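You operate a simulated robot arm through the tools that you are given. There is no shell and no other tool. Be economical: measure what you need, move in short steps, check, and stop when the job is done.

You are at the controls of a simulated robot arm. One attempt, no reset.

## Task
Gauge the unmarked plug and fit it in the hole of that size.
Fine: leave the gauge slide open; the weight stays on the knotty board.

Only the result counts: the job must be done as asked and must still hold three seconds after the hand-in. Knocking over, shifting, dropping, spilling or breaking anything else fails it.

## Robot
A 7-joint arm with a two-finger parallel gripper, fixed in place. Base frame: the origin is at the foot of the arm, x ahead of it, y to its left, z up; the work surface is at about z = 850. Lengths are in mm, angles in degrees, forces in N, time in s.
With the tool pointing down near the work surface it reaches from about 240 to 680 mm from the base axis. Its first joint turns from -66.0 to 66.0 degrees. Payload 2.4 kg.
Tool frame: the origin (TCP) lies between the finger pads and is the grasp point; the fingertips stand 30 mm ahead of it; z points along the fingers, y is the line along which they close. Largest opening 94 mm; finger width 28, thickness 10; the body of the gripper, 50 by 96 mm, starts 55 mm behind the TCP.
Orientation is that of the tool frame in the base frame, as a unit quaternion [w, x, y, z]. With the fingers straight down and closing along the base's y, the tool's x points along the base's -x, its y along +y and its z along -z.

## Interface
- The arm moves only by the tool arm_command. Its argument "targets" is a list of rows, each a list of 7 numbers: the closure in counts, from 0 (fully open) to 255 (shut), then the shift along the tool's x, y, z in mm, then the turn, a rotation vector about the tool's x, y, z in degrees. In form: [[fingers, dx, dy, dz, wx, wy, wz], ...]. A call has 1 to 20 rows; each row shifts and turns the commanded pose from where the row before left it, along the tool's axes as they then stand. A row lasts 0.2 s, in which the tool goes at most 50 mm and 8.6 degrees; a call with a longer step from one row to the next is refused whole, and so is a gripper value outside its range. A pose out of reach is approached as far as the arm can. The call stops where the force on the tool passes 90 N (or 10 N more than at its start, if that is more) or the arm is blocked; 0.2 s more then pass. The fingers move at their own pace (about 153 mm/s each) and stop on an object; they squeeze with about 29 N. The grip force told is the motor's: it shows also when the fingers shut on nothing. Time passes only in rows, and 0.2 s behind the last, so rows that do not move let the fingers close. The reply holds the time, the measured pose of the TCP, the force on the tool along the base axes, the opening and the grip force, in the units named above and with some noise.
- Cameras (640 x 400 px; columns grow to the right, rows downward): "scene" is fixed at [23, 464.5, 1442.2]; the picture's right is [-0.86, -0.51, 0.00], its down [-0.29, 0.50, -0.82] and it looks along [0.41, -0.70, -0.58] (base axes); focal length 360 px, centre (320, 200). "wrist" rides on the gripper at [-37, 0, -58] in the tool frame; the picture's right is [0.00, -1.00, 0.00], its down [0.97, 0.00, -0.24] and it looks along [0.24, 0.00, 0.97] (tool axes); focal length 218 px, centre (320, 200).
- capture(camera): a new picture of that camera. The clock stands still meanwhile.
- locate(camera, pixels): for up to 12 pixels [column, row] of the newest picture of that camera ("zoom" is the newest enlarged one), the place [x, y, z] in the base frame of the surface seen there, good to about 3 mm. The clock stands still meanwhile.
- close_up(camera, box): a new picture of the part [left, top, right, bottom] of that camera's present view, enlarged. The clock stands still meanwhile.
- close_job(): hands the job in; it is judged then, once.

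Work in short steps. Measure before you move; look again where a grasp or a placing could have gone wrong, and mend it. You have 80 turns and 38 pictures in all, those below and enlarged ones among them. Open the gripper and draw the arm clear of the work before you hand the job in, unless the task says otherwise; then end with one line.

The tools are called after "Request:" by a JSON object that holds its "fn" and its "kwargs". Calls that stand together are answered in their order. arm_command: Moves the arm, as the interface text tells. Its arguments: {"type":"object","properties":{"targets":{"type":"array","items":{"type":"array","items":{"type":"number"}}}},"required":["targets"]} The other tools are called the same way: capture (camera) takes a picture; locate (camera, pixels) gives the place of the surface under pixels of a picture; close_up (camera, box) takes an enlarged picture of a part of a camera's view; close_job () hands the job in.

At the start:

```text
time: 0.0
tool_pos: [323.8, -257.1, 1106.7]
ee_rot: [0.0, 0.0, 1.0, 0.0]
contact_force: [0.0, -0.9, 0.1]
width: 93.8
finger_force: 0.1
```

scene: 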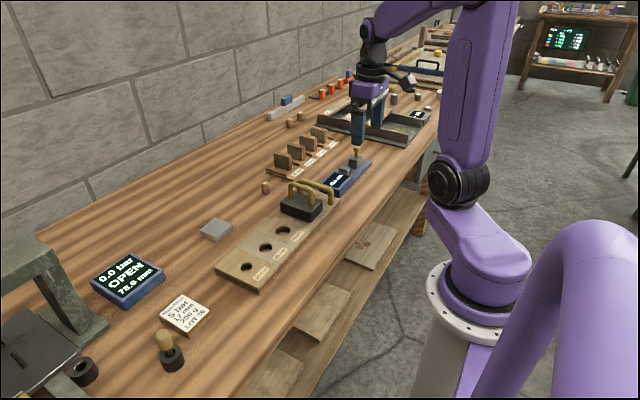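
wrist: 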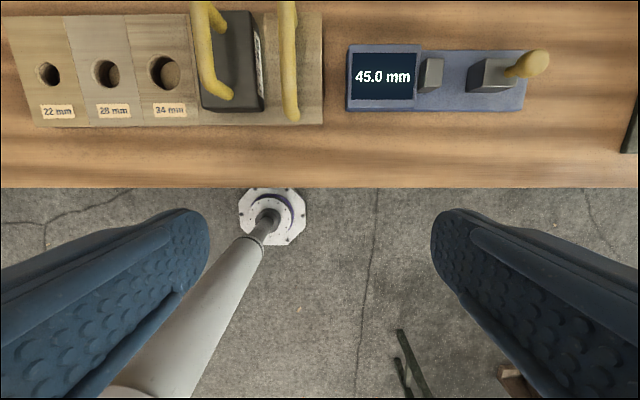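

The scene shows a board with three holes (22, 28, 34 mm) near (265,255), a gauge near (348,175), and a press and other items. I take enlarged views to identify the unmarked plug.

Request:
{"fn": "close_up", "kwargs": {"camera": "scene", "box": [200, 140, 400, 300]}}

Request:
{"fn": "close_up", "kwargs": {"camera": "scene", "box": [250, 60, 450, 180]}}

Request:
{"fn": "close_up", "kwargs": {"camera": "scene", "box": [0, 220, 260, 400]}}

```text
2.50 times, centred on (300, 220) of scene
```

zoom: 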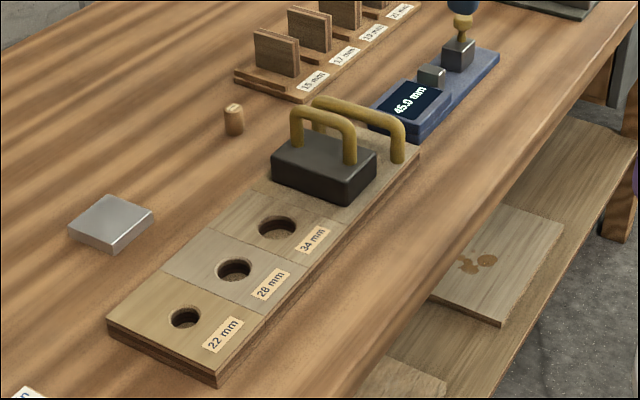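

```text
3.20 times, centred on (350, 120) of scene
```

zoom: 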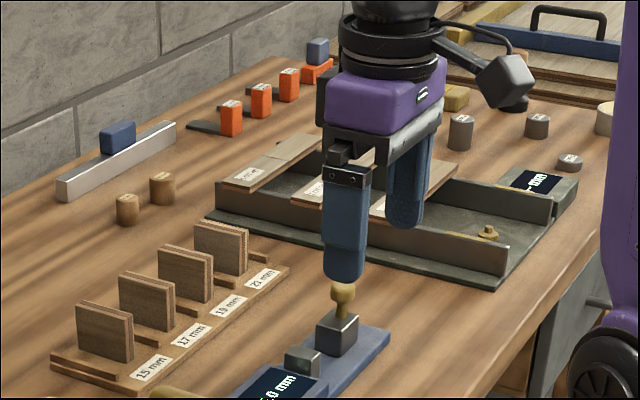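

```text
2.22 times, centred on (130, 310) of scene
```

zoom: 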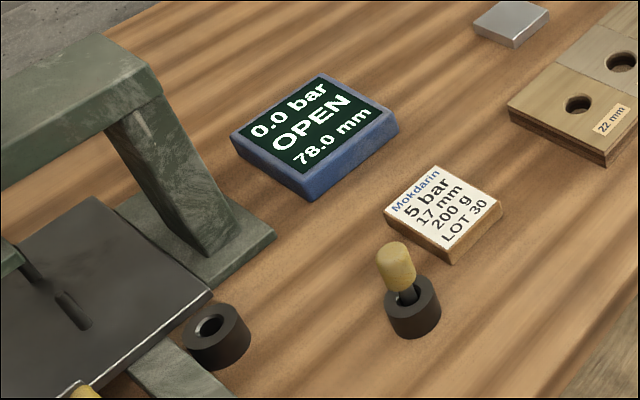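

The candidate plugs are at scene (265,187), (290,122) and (300,116). I zoom in to see which carry marks.

Request:
{"fn": "close_up", "kwargs": {"camera": "scene", "box": [272, 102, 320, 132]}}

Request:
{"fn": "close_up", "kwargs": {"camera": "scene", "box": [241, 172, 289, 202]}}

Request:
{"fn": "locate", "kwargs": {"camera": "scene", "pixels": [[265, 184], [290, 119], [301, 113], [247, 267], [265, 247], [284, 230], [300, 205], [338, 182], [357, 152], [216, 228], [350, 165], [345, 168]]}}

```text
13.33 times, centred on (296, 117) of scene
```

zoom: 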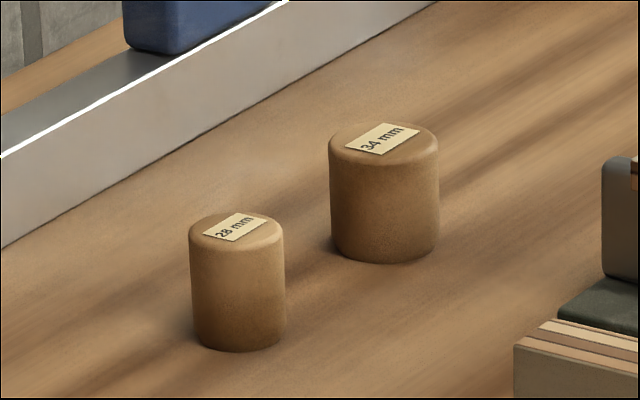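

```text
13.33 times, centred on (265, 187) of scene
```

zoom: 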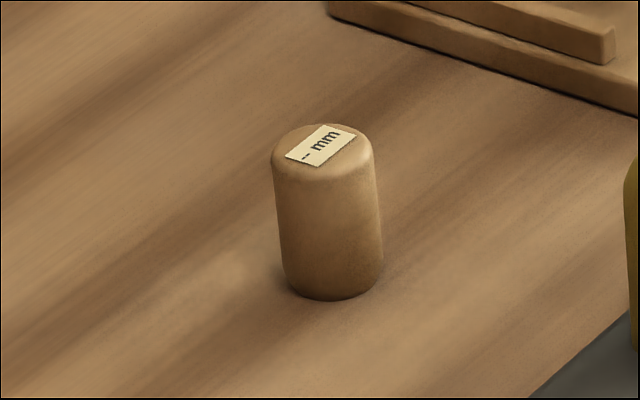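

```text
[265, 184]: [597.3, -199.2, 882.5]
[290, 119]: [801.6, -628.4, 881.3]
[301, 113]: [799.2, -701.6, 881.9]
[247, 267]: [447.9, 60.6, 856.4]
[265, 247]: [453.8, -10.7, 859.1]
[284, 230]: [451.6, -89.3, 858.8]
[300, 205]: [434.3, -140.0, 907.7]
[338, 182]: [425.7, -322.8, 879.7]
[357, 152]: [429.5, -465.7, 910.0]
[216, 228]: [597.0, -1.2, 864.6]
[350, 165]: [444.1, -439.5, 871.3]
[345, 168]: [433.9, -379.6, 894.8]
```

The plug labelled "-- mm" at (597,-199) is the unmarked one; the gauge's fixed jaw is about (434,-380), its knobbed slide about (430,-466). I move the wrist camera over the gauge for a close look.

Request:
{"fn": "arm_command", "kwargs": {"targets": [[0, -16, -36, 14, 0, 0, 0], [0, -16, -36, 14, 0, 0, 0], [0, -16, -36, 14, 0, 0, 0], [0, -16, -36, 14, 0, 0, 0], [0, 0, 0, 0, 0, 0, 0]]}}

Request:
{"fn": "capture", "kwargs": {"camera": "wrist"}}

```text
time: 1.2
tool_pos: [388.7, -399.6, 1051.4]
ee_rot: [0.001, -0.001, 1.0, 0.0]
contact_force: [0.5, 0.7, -0.1]
width: 94.1
finger_force: 0.0
```

```text
30 pictures are left
```

wrist: 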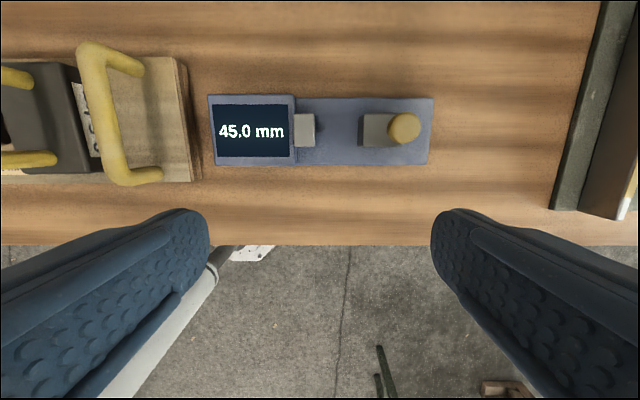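

The gauge is seen clearly: fixed jaw near (305,130), moving jaw (376,130), knob (404,128), bed (335,130). I locate these.

Request:
{"fn": "locate", "kwargs": {"camera": "wrist", "pixels": [[303, 116], [303, 145], [313, 118], [313, 144], [338, 105], [338, 158], [366, 117], [366, 145], [384, 116], [404, 128], [428, 102], [425, 160]]}}

Request:
{"fn": "close_up", "kwargs": {"camera": "wrist", "box": [200, 80, 440, 180]}}

```text
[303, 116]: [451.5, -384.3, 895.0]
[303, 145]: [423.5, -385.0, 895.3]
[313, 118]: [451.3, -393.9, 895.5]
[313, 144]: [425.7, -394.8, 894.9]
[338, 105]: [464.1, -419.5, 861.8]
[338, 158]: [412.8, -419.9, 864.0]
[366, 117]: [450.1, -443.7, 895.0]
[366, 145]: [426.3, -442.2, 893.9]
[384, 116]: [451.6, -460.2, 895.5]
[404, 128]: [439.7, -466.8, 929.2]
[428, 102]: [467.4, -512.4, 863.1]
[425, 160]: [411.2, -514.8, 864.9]
```

```text
2.67 times, centred on (320, 130) of wrist
```

zoom: 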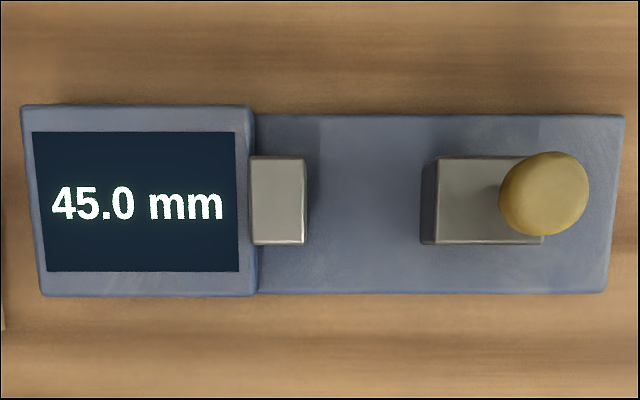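

Gap between jaws is centred about (438,-418), bed at z≈863, jaw tops 895, knob top ≈929. The plug must be held along x between the jaws, so I go near the plug and turn the tool 90° about its z.

Request:
{"fn": "arm_command", "kwargs": {"targets": [[0, -30, 34, 0, 0, 0, 0], [0, -30, 34, 0, 0, 0, 0], [0, -30, 34, 0, 0, 0, 0], [0, -30, 34, 0, 0, 0, 0], [0, -30, 32, 0, 0, 0, 0], [0, -30, 32, 0, 0, 0, 0], [0, 0, 0, 0, 0, 0, 8.2], [0, 0, 0, 0, 0, 0, 8.2], [0, 0, 0, 0, 0, 0, 8.2], [0, 0, 0, 0, 0, 0, 8.2], [0, 0, 0, 0, 0, 0, 8.2], [0, 0, 0, 0, 0, 0, 8.2], [0, 0, 0, 0, 0, 0, 8.2], [0, 0, 0, 0, 0, 0, 8.2], [0, 0, 0, 0, 0, 0, 8.2], [0, 0, 0, 0, 0, 0, 8.2], [0, 0, 0, 0, 0, 0, 8.0], [0, 0, 0, 0, 0, 0, 0]]}}

Request:
{"fn": "capture", "kwargs": {"camera": "wrist"}}

```text
time: 5.0
tool_pos: [567.5, -200.9, 1052.2]
ee_rot: [0.0, 0.708, 0.706, 0.0]
contact_force: [0.1, -0.4, -0.6]
width: 94.1
finger_force: 0.0
```

```text
28 pictures are left
```

wrist: 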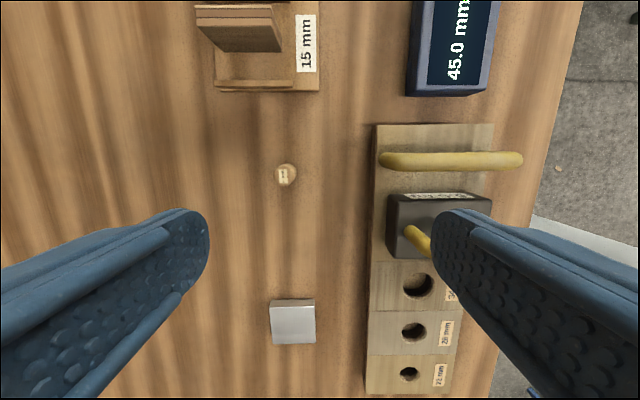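

The plug top is at (285,174). I locate it and the holes and the board surface.

Request:
{"fn": "locate", "kwargs": {"camera": "wrist", "pixels": [[286, 173], [278, 172], [293, 172], [285, 166], [400, 373], [408, 366], [418, 374], [408, 381], [390, 373], [380, 390], [408, 374], [300, 250]]}}

Request:
{"fn": "close_up", "kwargs": {"camera": "wrist", "box": [260, 150, 310, 190]}}

```text
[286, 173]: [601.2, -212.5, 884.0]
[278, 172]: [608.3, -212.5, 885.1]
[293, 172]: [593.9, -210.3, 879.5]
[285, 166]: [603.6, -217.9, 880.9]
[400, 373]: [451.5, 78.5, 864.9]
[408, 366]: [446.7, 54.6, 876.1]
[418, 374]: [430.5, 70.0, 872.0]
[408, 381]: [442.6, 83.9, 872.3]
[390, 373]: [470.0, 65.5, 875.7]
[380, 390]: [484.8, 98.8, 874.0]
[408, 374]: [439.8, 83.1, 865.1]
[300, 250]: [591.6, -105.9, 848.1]
```

```text
10.00 times, centred on (285, 170) of wrist
```

zoom: 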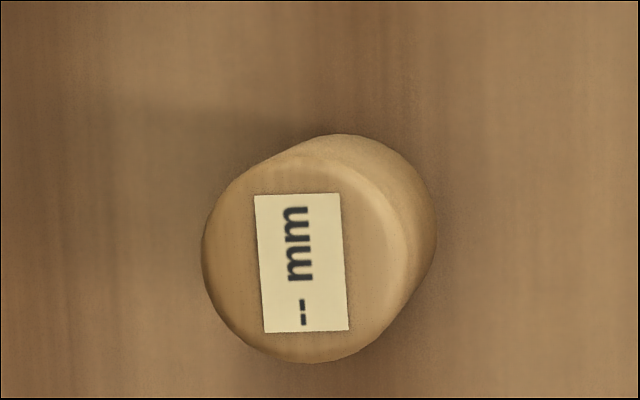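

Ray computation puts the plug at about (604,-208), diameter ≈21.5 mm. I descend above it and look again closely.

Request:
{"fn": "arm_command", "kwargs": {"targets": [[0, -2, 9, 28, 0, 0, 0], [0, -2, 9, 28, 0, 0, 0], [0, -2, 9, 28, 0, 0, 0], [0, -1, 9, 28, 0, 0, 0], [0, 0, 0, 0, 0, 0, 0]]}}

Request:
{"fn": "capture", "kwargs": {"camera": "wrist"}}

```text
time: 6.2
tool_pos: [604.4, -207.8, 940.1]
ee_rot: [0.0, 0.708, 0.707, -0.001]
contact_force: [0.3, 0.6, 0.0]
width: 93.9
finger_force: 0.0
```

```text
26 pictures are left
```

wrist: 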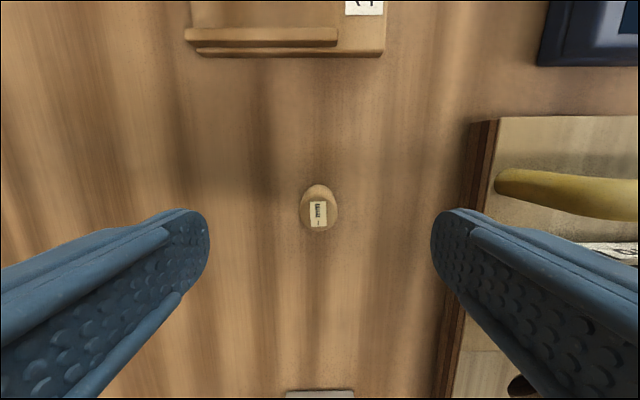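

The plug top is centred at (319,212), i.e. y≈-209. I shift 1.5 mm, descend to TCP z 895 and close.

Request:
{"fn": "arm_command", "kwargs": {"targets": [[0, -1.5, 0, 22, 0, 0, 0], [0, 0, 0, 23, 0, 0, 0], [0, 0, 0, 0, 0, 0, 0], [255, 0, 0, 0, 0, 0, 0], [255, 0, 0, 0, 0, 0, 0], [255, 0, 0, 0, 0, 0, 0]]}}

```text
time: 7.6
tool_pos: [602.1, -209.2, 895.8]
ee_rot: [0.0, 0.707, 0.707, 0.001]
contact_force: [-0.1, -0.5, 0.4]
width: 19.1
finger_force: 28.9
```

Gripped (width 19.1). I lift it and carry it above the gap of the gauge.

Request:
{"fn": "arm_command", "kwargs": {"targets": [[255, 0, 0, -33, 0, 0, 0], [255, 0, 0, -33, 0, 0, 0], [255, 0, 0, -34, 0, 0, 0], [255, -35, -27.4, 0, 0, 0, 0], [255, -35, -27.4, 0, 0, 0, 0], [255, -35, -27.4, 0, 0, 0, 0], [255, -35, -27.4, 0, 0, 0, 0], [255, -35, -27.4, 0, 0, 0, 0], [255, -34, -27.4, 0, 0, 0, 0], [255, 0, 0, 0, 0, 0, 0]]}}

Request:
{"fn": "capture", "kwargs": {"camera": "wrist"}}

Request:
{"fn": "close_up", "kwargs": {"camera": "scene", "box": [290, 80, 450, 200]}}

```text
time: 9.8
tool_pos: [439.4, -420.4, 997.0]
ee_rot: [0.0, 0.706, 0.708, 0.0]
contact_force: [0.0, 0.6, 0.2]
width: 19.1
finger_force: 29.0
```

```text
25 pictures are left
```

wrist: 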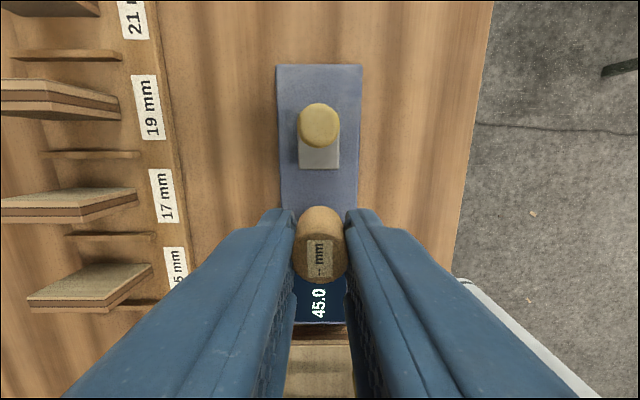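

```text
3.33 times, centred on (370, 140) of scene
```

zoom: 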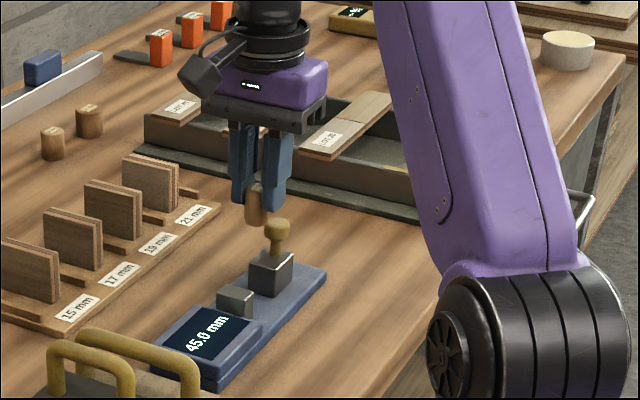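

The plug hangs over the gap (plug at about y -418). I descend to just above the bed.

Request:
{"fn": "arm_command", "kwargs": {"targets": [[255, 1, -1, 28, 0, 0, 0], [255, 0, 0, 28, 0, 0, 0], [255, 0, 0, 20, 0, 0, 0], [255, 0, 0, 7, 0, 0, 0], [255, 0, 0, 0, 0, 0, 0]]}}

Request:
{"fn": "capture", "kwargs": {"camera": "wrist"}}

Request:
{"fn": "close_up", "kwargs": {"camera": "scene", "box": [320, 130, 390, 200]}}

```text
time: 11.0
tool_pos: [436.9, -417.8, 911.1]
ee_rot: [0.0, 0.707, 0.707, 0.0]
contact_force: [-0.4, -0.6, 0.4]
width: 19.3
finger_force: 28.7
```

```text
23 pictures are left
```

wrist: 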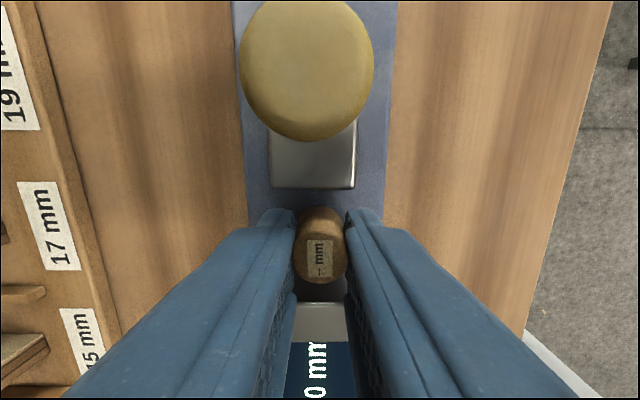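

```text
5.71 times, centred on (355, 165) of scene
```

zoom: 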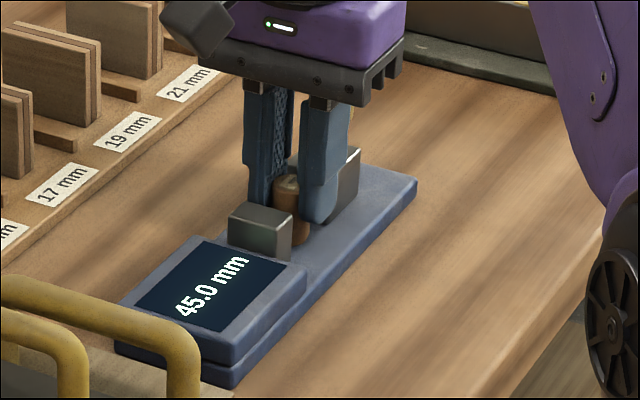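

The plug is between the jaws with clearance, just above the bed. I lower in 1 mm steps to feel the bed.

Request:
{"fn": "arm_command", "kwargs": {"targets": [[255, 0, 0, 1, 0, 0, 0], [255, 0, 0, 0, 0, 0, 0]]}}

Request:
{"fn": "arm_command", "kwargs": {"targets": [[255, 0, 0, 0.7, 0, 0, 0], [255, 0, 0, 0, 0, 0, 0]]}}

Request:
{"fn": "arm_command", "kwargs": {"targets": [[255, 0, 0, 0.7, 0, 0, 0], [255, 0, 0, 0, 0, 0, 0]]}}

```text
time: 11.6
tool_pos: [436.7, -418.5, 911.3]
ee_rot: [0.0, 0.706, 0.708, 0.0]
contact_force: [0.1, -0.6, 0.2]
width: 19.2
finger_force: 29.6
```

```text
time: 12.2
tool_pos: [437.6, -418.4, 910.7]
ee_rot: [0.0, 0.707, 0.707, 0.0]
contact_force: [-1.0, 0.8, 0.7]
width: 19.1
finger_force: 28.9
```

```text
time: 12.8
tool_pos: [437.3, -416.9, 910.1]
ee_rot: [0.0, 0.707, 0.707, 0.0]
contact_force: [-0.3, -1.1, 0.9]
width: 19.1
finger_force: 29.1
```

No contact force yet; I keep lowering.

Request:
{"fn": "arm_command", "kwargs": {"targets": [[255, 0, 0, 0.8, 0, 0, 0], [255, 0, 0, 0, 0, 0, 0]]}}

Request:
{"fn": "arm_command", "kwargs": {"targets": [[255, 0, 0, 0.8, 0, 0, 0], [255, 0, 0, 0, 0, 0, 0]]}}

Request:
{"fn": "arm_command", "kwargs": {"targets": [[255, 0, 0, 0.8, 0, 0, 0], [255, 0, 0, 0, 0, 0, 0]]}}

```text
time: 13.4
tool_pos: [437.1, -417.3, 910.0]
ee_rot: [0.0, 0.707, 0.708, 0.0]
contact_force: [-0.2, -0.2, 4.0]
width: 19.3
finger_force: 28.9
```

```text
time: 14.0
tool_pos: [438.2, -418.5, 907.9]
ee_rot: [0.001, 0.707, 0.707, 0.0]
contact_force: [-0.1, -0.3, 9.3]
width: 19.3
finger_force: 29.3
```

```text
time: 14.6
tool_pos: [437.4, -418.8, 908.6]
ee_rot: [0.002, 0.707, 0.707, 0.0]
contact_force: [0.6, -2.1, 17.2]
width: 19.1
finger_force: 28.8
```

Contact at 17 N: the plug stands on the bed. I relieve 1.6 mm, open to about 55 mm, then rise.

Request:
{"fn": "arm_command", "kwargs": {"targets": [[255, 0, 0, -1.6, 0, 0, 0], [255, 0, 0, 0, 0, 0, 0], [105, 0, 0, 0, 0, 0, 0], [105, 0, 0, 0, 0, 0, 0], [105, 0, 0, -30, 0, 0, 0], [105, 0, 0, -40, 0, 0, 0], [105, 0, 0, 0, 0, 0, 0]]}}

Request:
{"fn": "capture", "kwargs": {"camera": "wrist"}}

```text
time: 16.2
tool_pos: [438.3, -416.4, 981.1]
ee_rot: [0.0, 0.707, 0.707, 0.001]
contact_force: [-0.4, -0.1, -0.7]
width: 55.1
finger_force: 0.1
```

```text
21 pictures are left
```

wrist: 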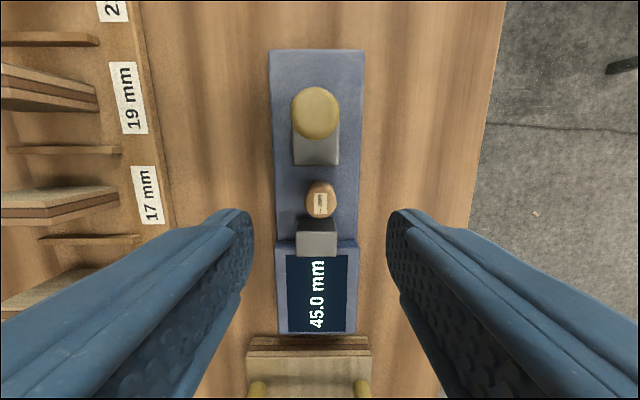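

Plug stands upright between jaws; display still 45.0. The knob is about (440,-468.5), top 929; I go over it, descend to TCP 932 (tips above jaw tops) and close.

Request:
{"fn": "arm_command", "kwargs": {"targets": [[105, -26, 1, 0, 0, 0, 0], [105, -26, 1, 0, 0, 0, 0], [105, 0, 0, 25, 0, 0, 0], [105, 0, 0, 24, 0, 0, 0], [105, 0, 0, 0, 0, 0, 0], [255, 0, 0, 0, 0, 0, 0], [255, 0, 0, 0, 0, 0, 0], [255, 0, 0, 0, 0, 0, 0]]}}

Request:
{"fn": "capture", "kwargs": {"camera": "wrist"}}

```text
time: 18.0
tool_pos: [439.6, -466.9, 929.8]
ee_rot: [0.0, 0.707, 0.707, 0.0]
contact_force: [7.6, 0.1, -7.9]
width: 23.6
finger_force: 45.4
```

```text
20 pictures are left
```

wrist: 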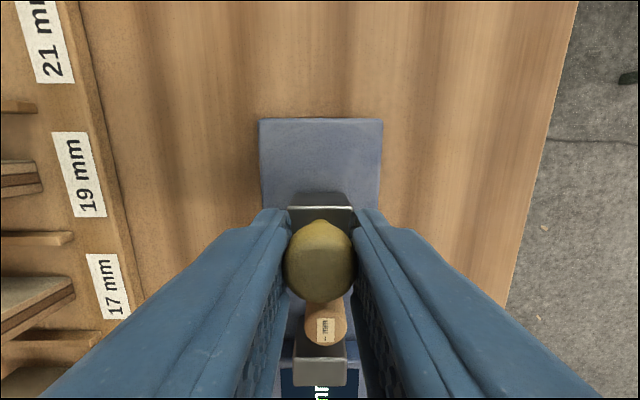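

Knob gripped (width 23.6). I slide it toward +y in small steps.

Request:
{"fn": "arm_command", "kwargs": {"targets": [[255, 4, 0, 0, 0, 0, 0], [255, 4, 0, 0, 0, 0, 0], [255, 0, 0, 0, 0, 0, 0]]}}

Request:
{"fn": "capture", "kwargs": {"camera": "wrist"}}

```text
time: 18.8
tool_pos: [440.0, -461.3, 931.0]
ee_rot: [0.0, 0.708, 0.706, 0.0]
contact_force: [6.0, -0.9, -0.2]
width: 23.1
finger_force: 45.0
```

```text
19 pictures are left
```

wrist: 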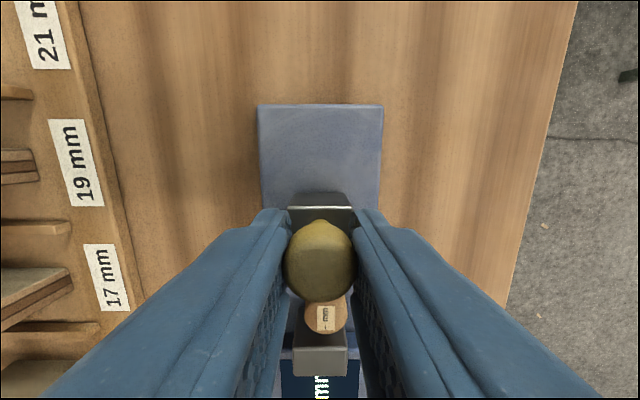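

The slide follows with almost no force. I go on, 12 mm more, in 3 mm steps.

Request:
{"fn": "arm_command", "kwargs": {"targets": [[255, 3, 0, 0, 0, 0, 0], [255, 3, 0, 0, 0, 0, 0], [255, 3, 0, 0, 0, 0, 0], [255, 3, 0, 0, 0, 0, 0], [255, 0, 0, 0, 0, 0, 0]]}}

Request:
{"fn": "close_up", "kwargs": {"camera": "scene", "box": [320, 130, 390, 200]}}

```text
time: 20.0
tool_pos: [439.8, -448.7, 929.7]
ee_rot: [0.002, 0.707, 0.707, -0.001]
contact_force: [-0.2, -1.1, 5.4]
width: 23.8
finger_force: 45.5
```

```text
5.71 times, centred on (355, 165) of scene
```

zoom: 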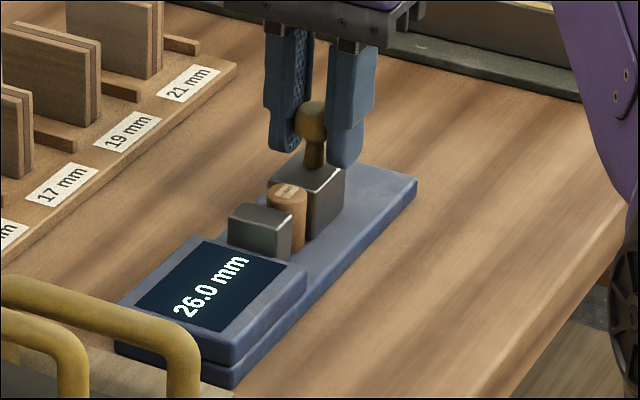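

The gauge reads 26.0 and the plug is nearly trapped. I go on in 1 mm steps watching the force.

Request:
{"fn": "arm_command", "kwargs": {"targets": [[255, 1, 0, 0, 0, 0, 0], [255, 1, 0, 0, 0, 0, 0], [255, 1, 0, 0, 0, 0, 0], [255, 0, 0, 0, 0, 0, 0]]}}

Request:
{"fn": "arm_command", "kwargs": {"targets": [[255, 0.7, 0, 0, 0, 0, 0], [255, 0.7, 0, 0, 0, 0, 0], [255, 0, 0, 0, 0, 0, 0]]}}

Request:
{"fn": "close_up", "kwargs": {"camera": "scene", "box": [320, 130, 390, 200]}}

```text
time: 21.0
tool_pos: [439.6, -445.8, 930.8]
ee_rot: [-0.001, 0.707, 0.707, 0.001]
contact_force: [-0.7, -0.2, 11.7]
width: 23.4
finger_force: 45.5
```

```text
time: 21.8
tool_pos: [439.4, -445.2, 929.9]
ee_rot: [-0.001, 0.707, 0.707, 0.0]
contact_force: [-0.5, -3.0, 7.4]
width: 23.3
finger_force: 44.8
```

```text
5.71 times, centred on (355, 165) of scene
```

zoom: 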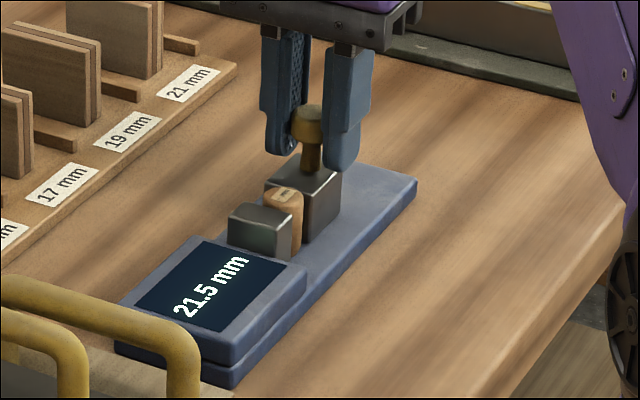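

The gauge reads 21.5, force along y only -3 N. I continue a bit to confirm full closure.

Request:
{"fn": "arm_command", "kwargs": {"targets": [[255, 0.7, 0, 0, 0, 0, 0], [255, 0.7, 0, 0, 0, 0, 0], [255, 0, 0, 0, 0, 0, 0]]}}

Request:
{"fn": "arm_command", "kwargs": {"targets": [[255, 0.7, 0, 0, 0, 0, 0], [255, 0.7, 0, 0, 0, 0, 0], [255, 0, 0, 0, 0, 0, 0]]}}

Request:
{"fn": "close_up", "kwargs": {"camera": "scene", "box": [320, 130, 390, 200]}}

```text
time: 22.6
tool_pos: [440.2, -445.5, 931.1]
ee_rot: [0.001, 0.708, 0.706, 0.0]
contact_force: [5.1, -11.0, 4.1]
width: 23.4
finger_force: 45.0
```

```text
time: 23.4
tool_pos: [439.9, -444.1, 930.5]
ee_rot: [0.001, 0.707, 0.707, 0.0]
contact_force: [4.7, -20.1, 1.0]
width: 23.5
finger_force: 45.1
```

```text
5.71 times, centred on (355, 165) of scene
```

zoom: 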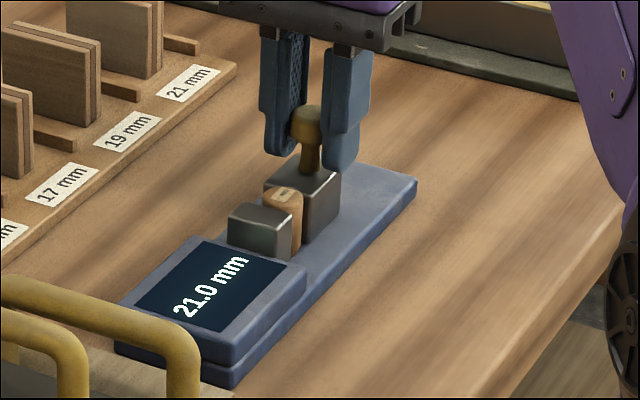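

The gauge shows 21.0 mm at 20 N: the plug belongs in the 22 mm hole. I pull the slide back to open it, release the knob and rise.

Request:
{"fn": "arm_command", "kwargs": {"targets": [[255, -1.5, 0, 0, 0, 0, 0], [255, -2, 0, 0, 0, 0, 0], [255, -4, 0, 0, 0, 0, 0], [255, -4, 0, 0, 0, 0, 0], [255, -4, 0, 0, 0, 0, 0], [255, -4, 0, 0, 0, 0, 0], [255, -4, 0, 0, 0, 0, 0], [255, -1, 0, 0, 0, 0, 0], [255, 0, 0, 0, 0, 0, 0]]}}

Request:
{"fn": "close_up", "kwargs": {"camera": "scene", "box": [320, 130, 390, 200]}}

```text
time: 25.4
tool_pos: [440.5, -467.9, 929.8]
ee_rot: [0.001, 0.707, 0.707, 0.0]
contact_force: [-2.0, 1.0, 16.3]
width: 23.6
finger_force: 45.2
```

```text
5.71 times, centred on (355, 165) of scene
```

zoom: 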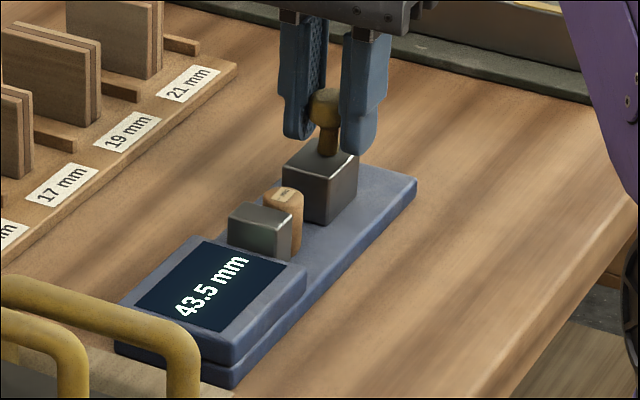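

It reads 43.5; I pull 1.5 mm more, release, rise, and look for the plug.

Request:
{"fn": "arm_command", "kwargs": {"targets": [[255, -1.6, 0, 0, 0, 0, 0], [255, 0, 0, 0, 0, 0, 0], [105, 0, 0, 0, 0, 0, 0], [105, 0, 0, 0, 0, 0, 0], [105, 0, 0, -25, 0, 0, 0], [105, 27, -1, -25, 0, 0, 0], [105, 27, -1, 0, 0, 0, 0], [105, 0, 0, 0, 0, 0, 0]]}}

Request:
{"fn": "close_up", "kwargs": {"camera": "wrist", "box": [240, 80, 400, 280]}}

```text
time: 27.2
tool_pos: [437.9, -413.9, 981.0]
ee_rot: [0.0, 0.707, 0.707, -0.001]
contact_force: [0.2, -0.3, -0.4]
width: 55.4
finger_force: 0.0
```

```text
2.00 times, centred on (320, 180) of wrist
```

zoom: 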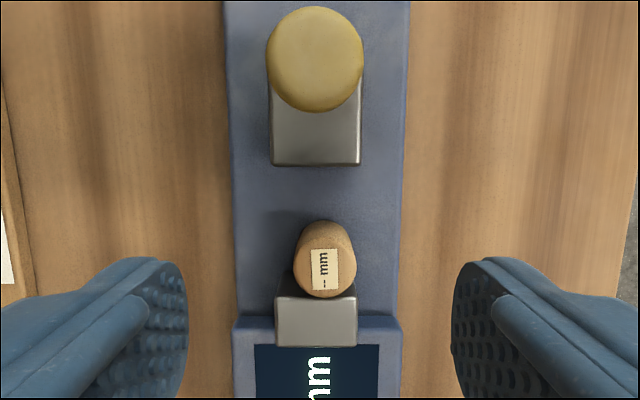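

The plug touches the fixed jaw (face y≈-395.4), its centre about (436,-406). I keep the tool at y≈-413.5 so finger edges clear the jaw, and descend to z≈909 in steps.

Request:
{"fn": "arm_command", "kwargs": {"targets": [[105, 0, -1, 30, 0, 0, 0], [105, 0, 0, 22, 0, 0, 0], [105, 0, 0, 0, 0, 0, 0]]}}

Request:
{"fn": "arm_command", "kwargs": {"targets": [[105, 0, 0, 10, 0, 0, 0], [105, 0, 0, 10, 0, 0, 0], [105, 0, 0, 0, 0, 0, 0]]}}

Request:
{"fn": "capture", "kwargs": {"camera": "wrist"}}

```text
time: 28.0
tool_pos: [439.3, -415.7, 929.0]
ee_rot: [0.0, 0.707, 0.707, -0.001]
contact_force: [0.5, -0.7, -0.1]
width: 55.3
finger_force: 0.1
```

```text
time: 28.8
tool_pos: [436.4, -414.7, 910.4]
ee_rot: [0.0, 0.707, 0.707, 0.0]
contact_force: [-0.3, -0.9, -0.5]
width: 55.2
finger_force: 0.1
```

```text
13 pictures are left
```

wrist: 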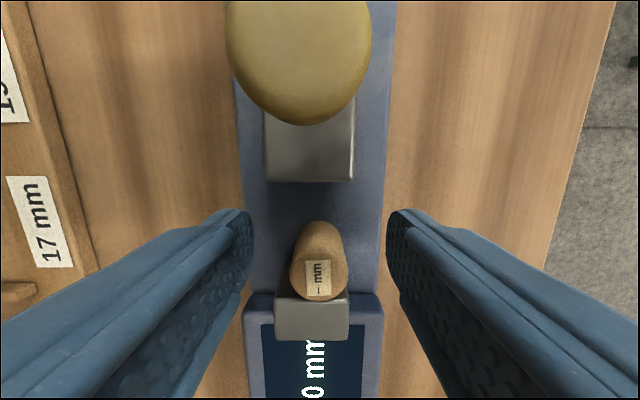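

Jaw face is about -394.9, plug centre -405.4, TCP mean -414.7. I shift +3 in y (3 mm edge clearance stays), lower 1 mm and close.

Request:
{"fn": "arm_command", "kwargs": {"targets": [[105, 3, 0, 1, 0, 0, 0], [105, 0, 0, 0, 0, 0, 0], [255, 0, 0, 0, 0, 0, 0], [255, 0, 0, 0, 0, 0, 0], [255, 0, 0, 0, 0, 0, 0]]}}

```text
time: 30.0
tool_pos: [437.3, -411.8, 907.3]
ee_rot: [-0.001, 0.707, 0.707, 0.0]
contact_force: [0.6, 0.4, 0.3]
width: 19.3
finger_force: 29.3
```

Gripped at 19.3 as before. I lift straight up and check handle heights along the way to the hole.

Request:
{"fn": "arm_command", "kwargs": {"targets": [[255, 0, 0, -20, 0, 0, 0], [255, 0, 0, -45, 0, 0, 0], [255, 0, 0, -45, 0, 0, 0], [255, 0, 0, 0, 0, 0, 0]]}}

Request:
{"fn": "capture", "kwargs": {"camera": "wrist"}}

Request:
{"fn": "capture", "kwargs": {"camera": "scene"}}

Request:
{"fn": "locate", "kwargs": {"camera": "scene", "pixels": [[302, 186], [318, 183], [289, 187], [300, 205], [240, 262], [246, 259], [254, 266], [246, 274], [232, 262], [247, 282]]}}

```text
time: 31.0
tool_pos: [436.6, -413.3, 1019.6]
ee_rot: [0.001, 0.707, 0.708, 0.0]
contact_force: [0.0, 0.7, 0.5]
width: 19.2
finger_force: 29.2
```

```text
12 pictures are left
```

wrist: 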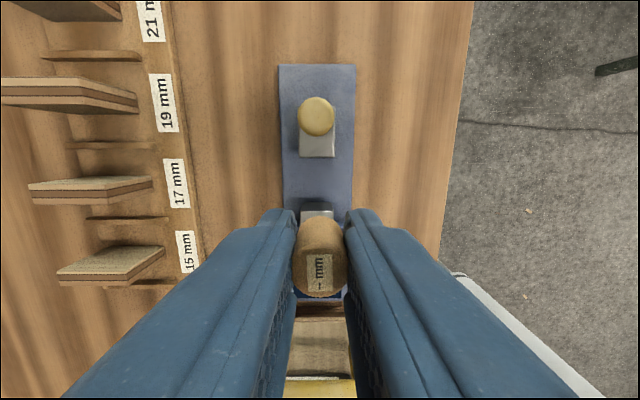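

```text
11 pictures are left
```

scene: 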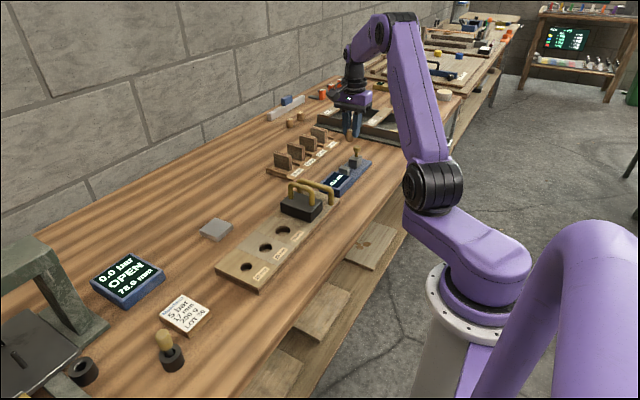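

```text
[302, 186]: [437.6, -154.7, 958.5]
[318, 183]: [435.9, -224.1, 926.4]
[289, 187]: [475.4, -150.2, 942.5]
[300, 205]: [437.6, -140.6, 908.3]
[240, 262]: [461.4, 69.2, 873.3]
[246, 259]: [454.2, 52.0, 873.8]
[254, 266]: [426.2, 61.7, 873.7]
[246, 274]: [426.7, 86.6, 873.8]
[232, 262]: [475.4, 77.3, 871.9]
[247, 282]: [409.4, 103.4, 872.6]
```

Weight handle top is ≈960, board top ≈873.5, 22 mm hole about (442,69). I rise to 1050, travel +y past the hole to y≈105 so the wrist camera looks straight down on it.

Request:
{"fn": "arm_command", "kwargs": {"targets": [[255, 0, 0, -30, 0, 0, 0], [255, 47, 0, 0, 0, 0, 0], [255, 47, 0, 0, 0, 0, 0], [255, 47, 0, 0, 0, 0, 0], [255, 47, 0, 0, 0, 0, 0], [255, 47, 0, 0, 0, 0, 0], [255, 47, 0, 0, 0, 0, 0], [255, 47, 0, 0, 0, 0, 0], [255, 47, 0, 0, 0, 0, 0], [255, 47, 0, 0, 0, 0, 0], [255, 47, 0, 0, 0, 0, 0], [255, 47, 0, 0, 0, 0, 0], [255, 0, 0, 0, 0, 0, 0], [255, 0, 0, 45, 0, 0, 0], [255, 0, 0, 45, 0, 0, 0], [255, 0, 0, 0, 0, 0, 0]]}}

Request:
{"fn": "capture", "kwargs": {"camera": "wrist"}}

```text
time: 34.4
tool_pos: [437.4, 105.0, 956.1]
ee_rot: [0.0, 0.707, 0.708, 0.0]
contact_force: [-0.3, 0.4, 0.1]
width: 19.0
finger_force: 28.8
```

```text
10 pictures are left
```

wrist: 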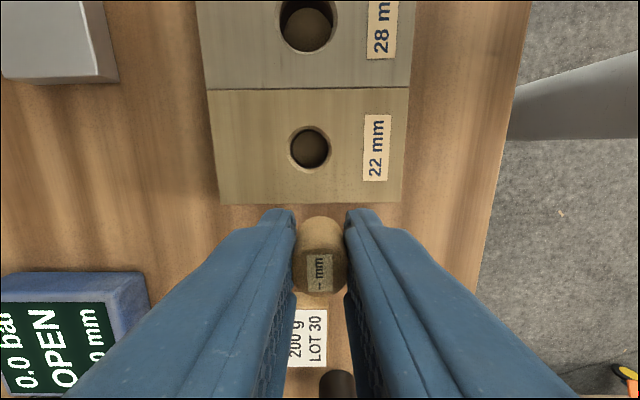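

The 22 mm hole is at about (310,149) and the plug top at (319,273). I enlarge for exact centres.

Request:
{"fn": "close_up", "kwargs": {"camera": "wrist", "box": [270, 120, 350, 170]}}

Request:
{"fn": "close_up", "kwargs": {"camera": "wrist", "box": [256, 200, 384, 300]}}

```text
8.00 times, centred on (310, 145) of wrist
```

zoom: 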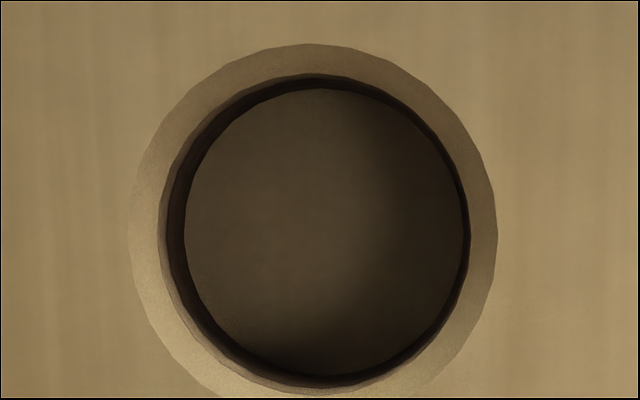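

```text
4.00 times, centred on (320, 250) of wrist
```

zoom: 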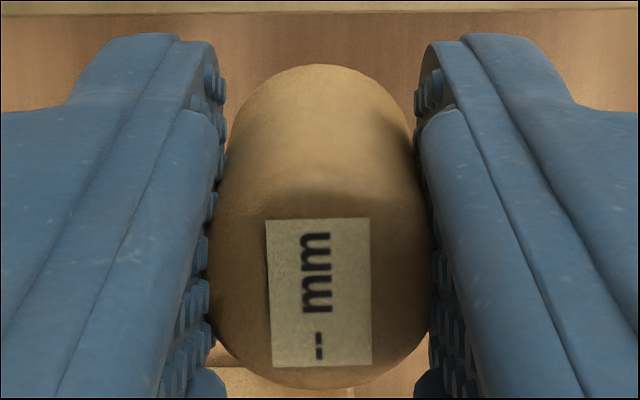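

Hole centre is about TCP+(6.8,-35.8); the plug sits about +7 in y from the TCP, 0 in x. So I shift tool x -42.8, tool y +6.8, then descend to just above the board and check.

Request:
{"fn": "arm_command", "kwargs": {"targets": [[255, -21.4, 3.4, 0, 0, 0, 0], [255, -21.4, 3.4, 0, 0, 0, 0], [255, 0, 0, 20, 0, 0, 0], [255, 0, 0, 12, 0, 0, 0], [255, 0, 0, 0, 0, 0, 0]]}}

Request:
{"fn": "close_up", "kwargs": {"camera": "wrist", "box": [240, 150, 400, 310]}}

Request:
{"fn": "close_up", "kwargs": {"camera": "scene", "box": [215, 225, 285, 285]}}

```text
time: 35.6
tool_pos: [442.8, 61.8, 923.7]
ee_rot: [-0.001, 0.707, 0.707, 0.0]
contact_force: [-0.7, 0.1, -0.4]
width: 19.3
finger_force: 29.0
```

```text
2.50 times, centred on (320, 230) of wrist
```

zoom: 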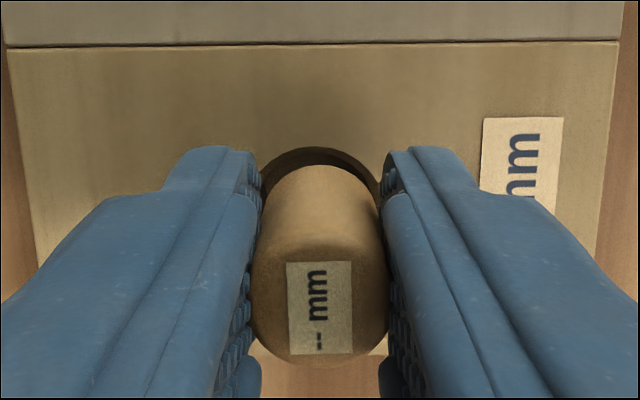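

```text
6.67 times, centred on (250, 255) of scene
```

zoom: 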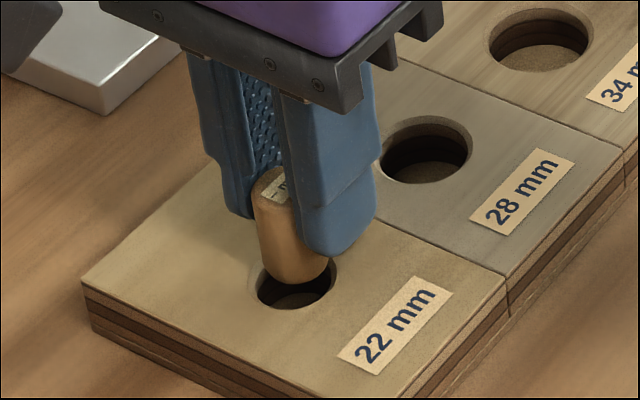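

Plug and hole look aligned. I lower in 1.5–2 mm steps feeling for force.

Request:
{"fn": "arm_command", "kwargs": {"targets": [[255, 0.3, 0, 2, 0, 0, 0], [255, 0, 0, 2, 0, 0, 0], [255, 0, 0, 1.5, 0, 0, 0], [255, 0, 0, 0, 0, 0, 0]]}}

Request:
{"fn": "arm_command", "kwargs": {"targets": [[255, 0, 0, 1.5, 0, 0, 0], [255, 0, 0, 1.5, 0, 0, 0], [255, 0, 0, 0, 0, 0, 0]]}}

```text
time: 36.6
tool_pos: [442.3, 62.0, 919.1]
ee_rot: [-0.001, 0.707, 0.707, 0.0]
contact_force: [-0.4, 0.7, -0.4]
width: 18.9
finger_force: 29.0
```

```text
time: 37.4
tool_pos: [444.3, 64.0, 916.8]
ee_rot: [0.0, 0.707, 0.707, 0.0]
contact_force: [0.5, 0.4, -0.2]
width: 19.3
finger_force: 28.8
```

No contact yet, TCP 916 (plug bottom near 871). I keep lowering.

Request:
{"fn": "arm_command", "kwargs": {"targets": [[255, 0, 0, 1.5, 0, 0, 0], [255, 0, 0, 1.5, 0, 0, 0], [255, 0, 0, 0, 0, 0, 0]]}}

Request:
{"fn": "arm_command", "kwargs": {"targets": [[255, 0, 0, 1.5, 0, 0, 0], [255, 0, 0, 1.5, 0, 0, 0], [255, 0, 0, 0, 0, 0, 0]]}}

```text
time: 38.2
tool_pos: [443.6, 63.1, 912.9]
ee_rot: [0.0, 0.708, 0.707, 0.0]
contact_force: [0.2, -0.3, -1.5]
width: 19.0
finger_force: 28.8
```

```text
time: 39.0
tool_pos: [443.8, 62.3, 908.7]
ee_rot: [0.0, 0.707, 0.707, 0.001]
contact_force: [-0.2, 4.0, 0.8]
width: 19.3
finger_force: 29.1
```

It enters with slight side force (+4 N in y). I ease +0.5 mm in y and go down 3 mm more.

Request:
{"fn": "arm_command", "kwargs": {"targets": [[255, 0.5, 0, 1, 0, 0, 0], [255, 0, 0, 1, 0, 0, 0], [255, 0, 0, 1, 0, 0, 0], [255, 0, 0, 0, 0, 0, 0]]}}

Request:
{"fn": "close_up", "kwargs": {"camera": "scene", "box": [215, 225, 285, 285]}}

```text
time: 40.0
tool_pos: [443.5, 63.5, 906.1]
ee_rot: [0.0, 0.707, 0.707, 0.0]
contact_force: [0.7, 0.2, 0.0]
width: 19.0
finger_force: 29.2
```

```text
6.67 times, centred on (250, 255) of scene
```

zoom: 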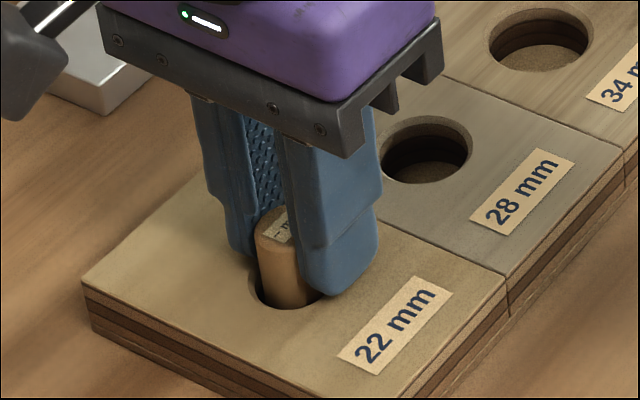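

The plug is about 12 mm inside with no force, fingertips just above the board. I release, let it drop, and rise.

Request:
{"fn": "arm_command", "kwargs": {"targets": [[105, 0, 0, 0, 0, 0, 0], [105, 0, 0, 0, 0, 0, 0], [105, 0, 0, -20, 0, 0, 0], [105, 0, 0, -40, 0, 0, 0], [105, 0, 0, 0, 0, 0, 0]]}}

Request:
{"fn": "close_up", "kwargs": {"camera": "scene", "box": [215, 225, 285, 285]}}

```text
time: 41.2
tool_pos: [444.2, 64.7, 968.2]
ee_rot: [0.0, 0.707, 0.707, 0.0]
contact_force: [-0.2, -0.4, 0.0]
width: 55.3
finger_force: 0.1
```

```text
6.67 times, centred on (250, 255) of scene
```

zoom: 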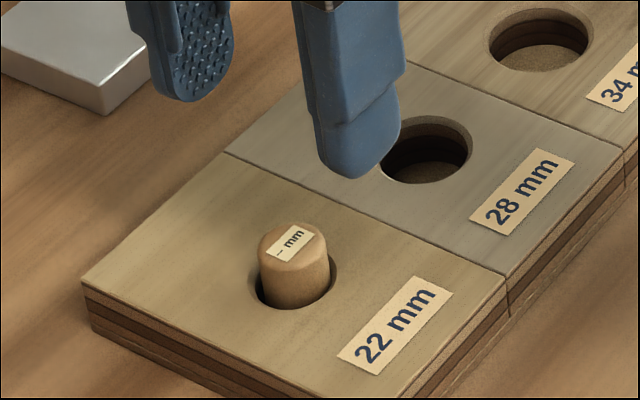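

It sits upright in the hole. I check how deep it sits.

Request:
{"fn": "locate", "kwargs": {"camera": "zoom", "pixels": [[275, 236], [293, 243], [312, 240], [200, 260], [340, 330], [540, 60], [425, 170]]}}

Request:
{"fn": "arm_command", "kwargs": {"targets": [[0, 0, 0, -50, 0, 0, 0], [0, 0, 0, -40, 0, 0, 0], [0, 0, 0, 0, 0, 0, 0]]}}

Request:
{"fn": "capture", "kwargs": {"camera": "wrist"}}

```text
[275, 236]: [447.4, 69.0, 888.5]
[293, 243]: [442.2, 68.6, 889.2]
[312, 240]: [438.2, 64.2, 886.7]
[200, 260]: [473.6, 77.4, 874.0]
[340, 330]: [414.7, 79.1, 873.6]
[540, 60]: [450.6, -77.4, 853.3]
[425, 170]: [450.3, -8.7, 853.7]
```

```text
time: 42.0
tool_pos: [445.7, 65.2, 1057.8]
ee_rot: [0.0, 0.707, 0.707, 0.0]
contact_force: [-0.9, -0.4, -0.2]
width: 93.7
finger_force: 0.1
```

```text
3 pictures are left
```

wrist: 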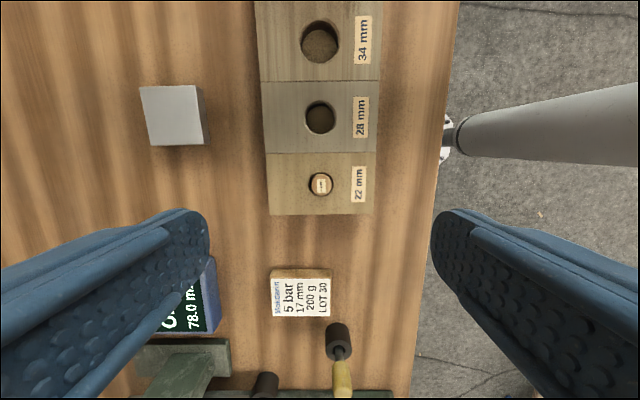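

The plug top is at ≈887–888, matching the hole floor (853.5) plus its 33 mm height, so it is seated. One last scene view to check everything else.

Request:
{"fn": "capture", "kwargs": {"camera": "scene"}}

Request:
{"fn": "close_up", "kwargs": {"camera": "scene", "box": [210, 130, 390, 290]}}

```text
2 pictures are left
```

scene: 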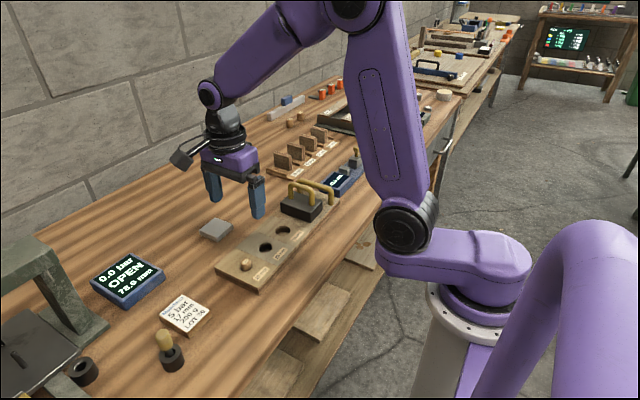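

```text
2.50 times, centred on (300, 210) of scene
```

zoom: 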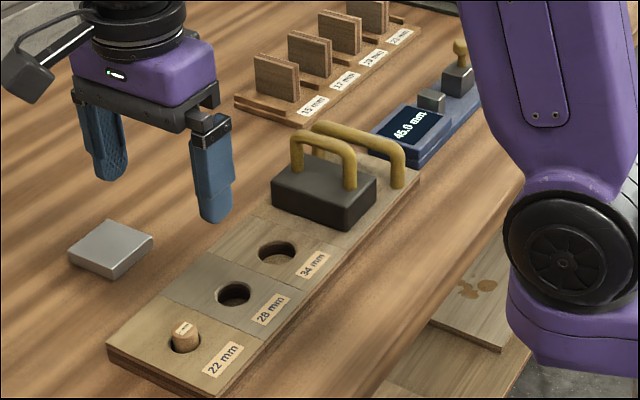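

The gauge reads 45.0 (open), the weight has not moved, the plug is seated in the 22 mm hole, and the arm is clear with the gripper open. I hand in.

Request:
{"fn": "close_job", "kwargs": {}}

```text
The job is handed in.
```

The unmarked plug gauged 21.0 mm and is seated in the 22 mm hole; the gauge slide is open at 45.0 mm, the weight was not touched, and the job is handed in.
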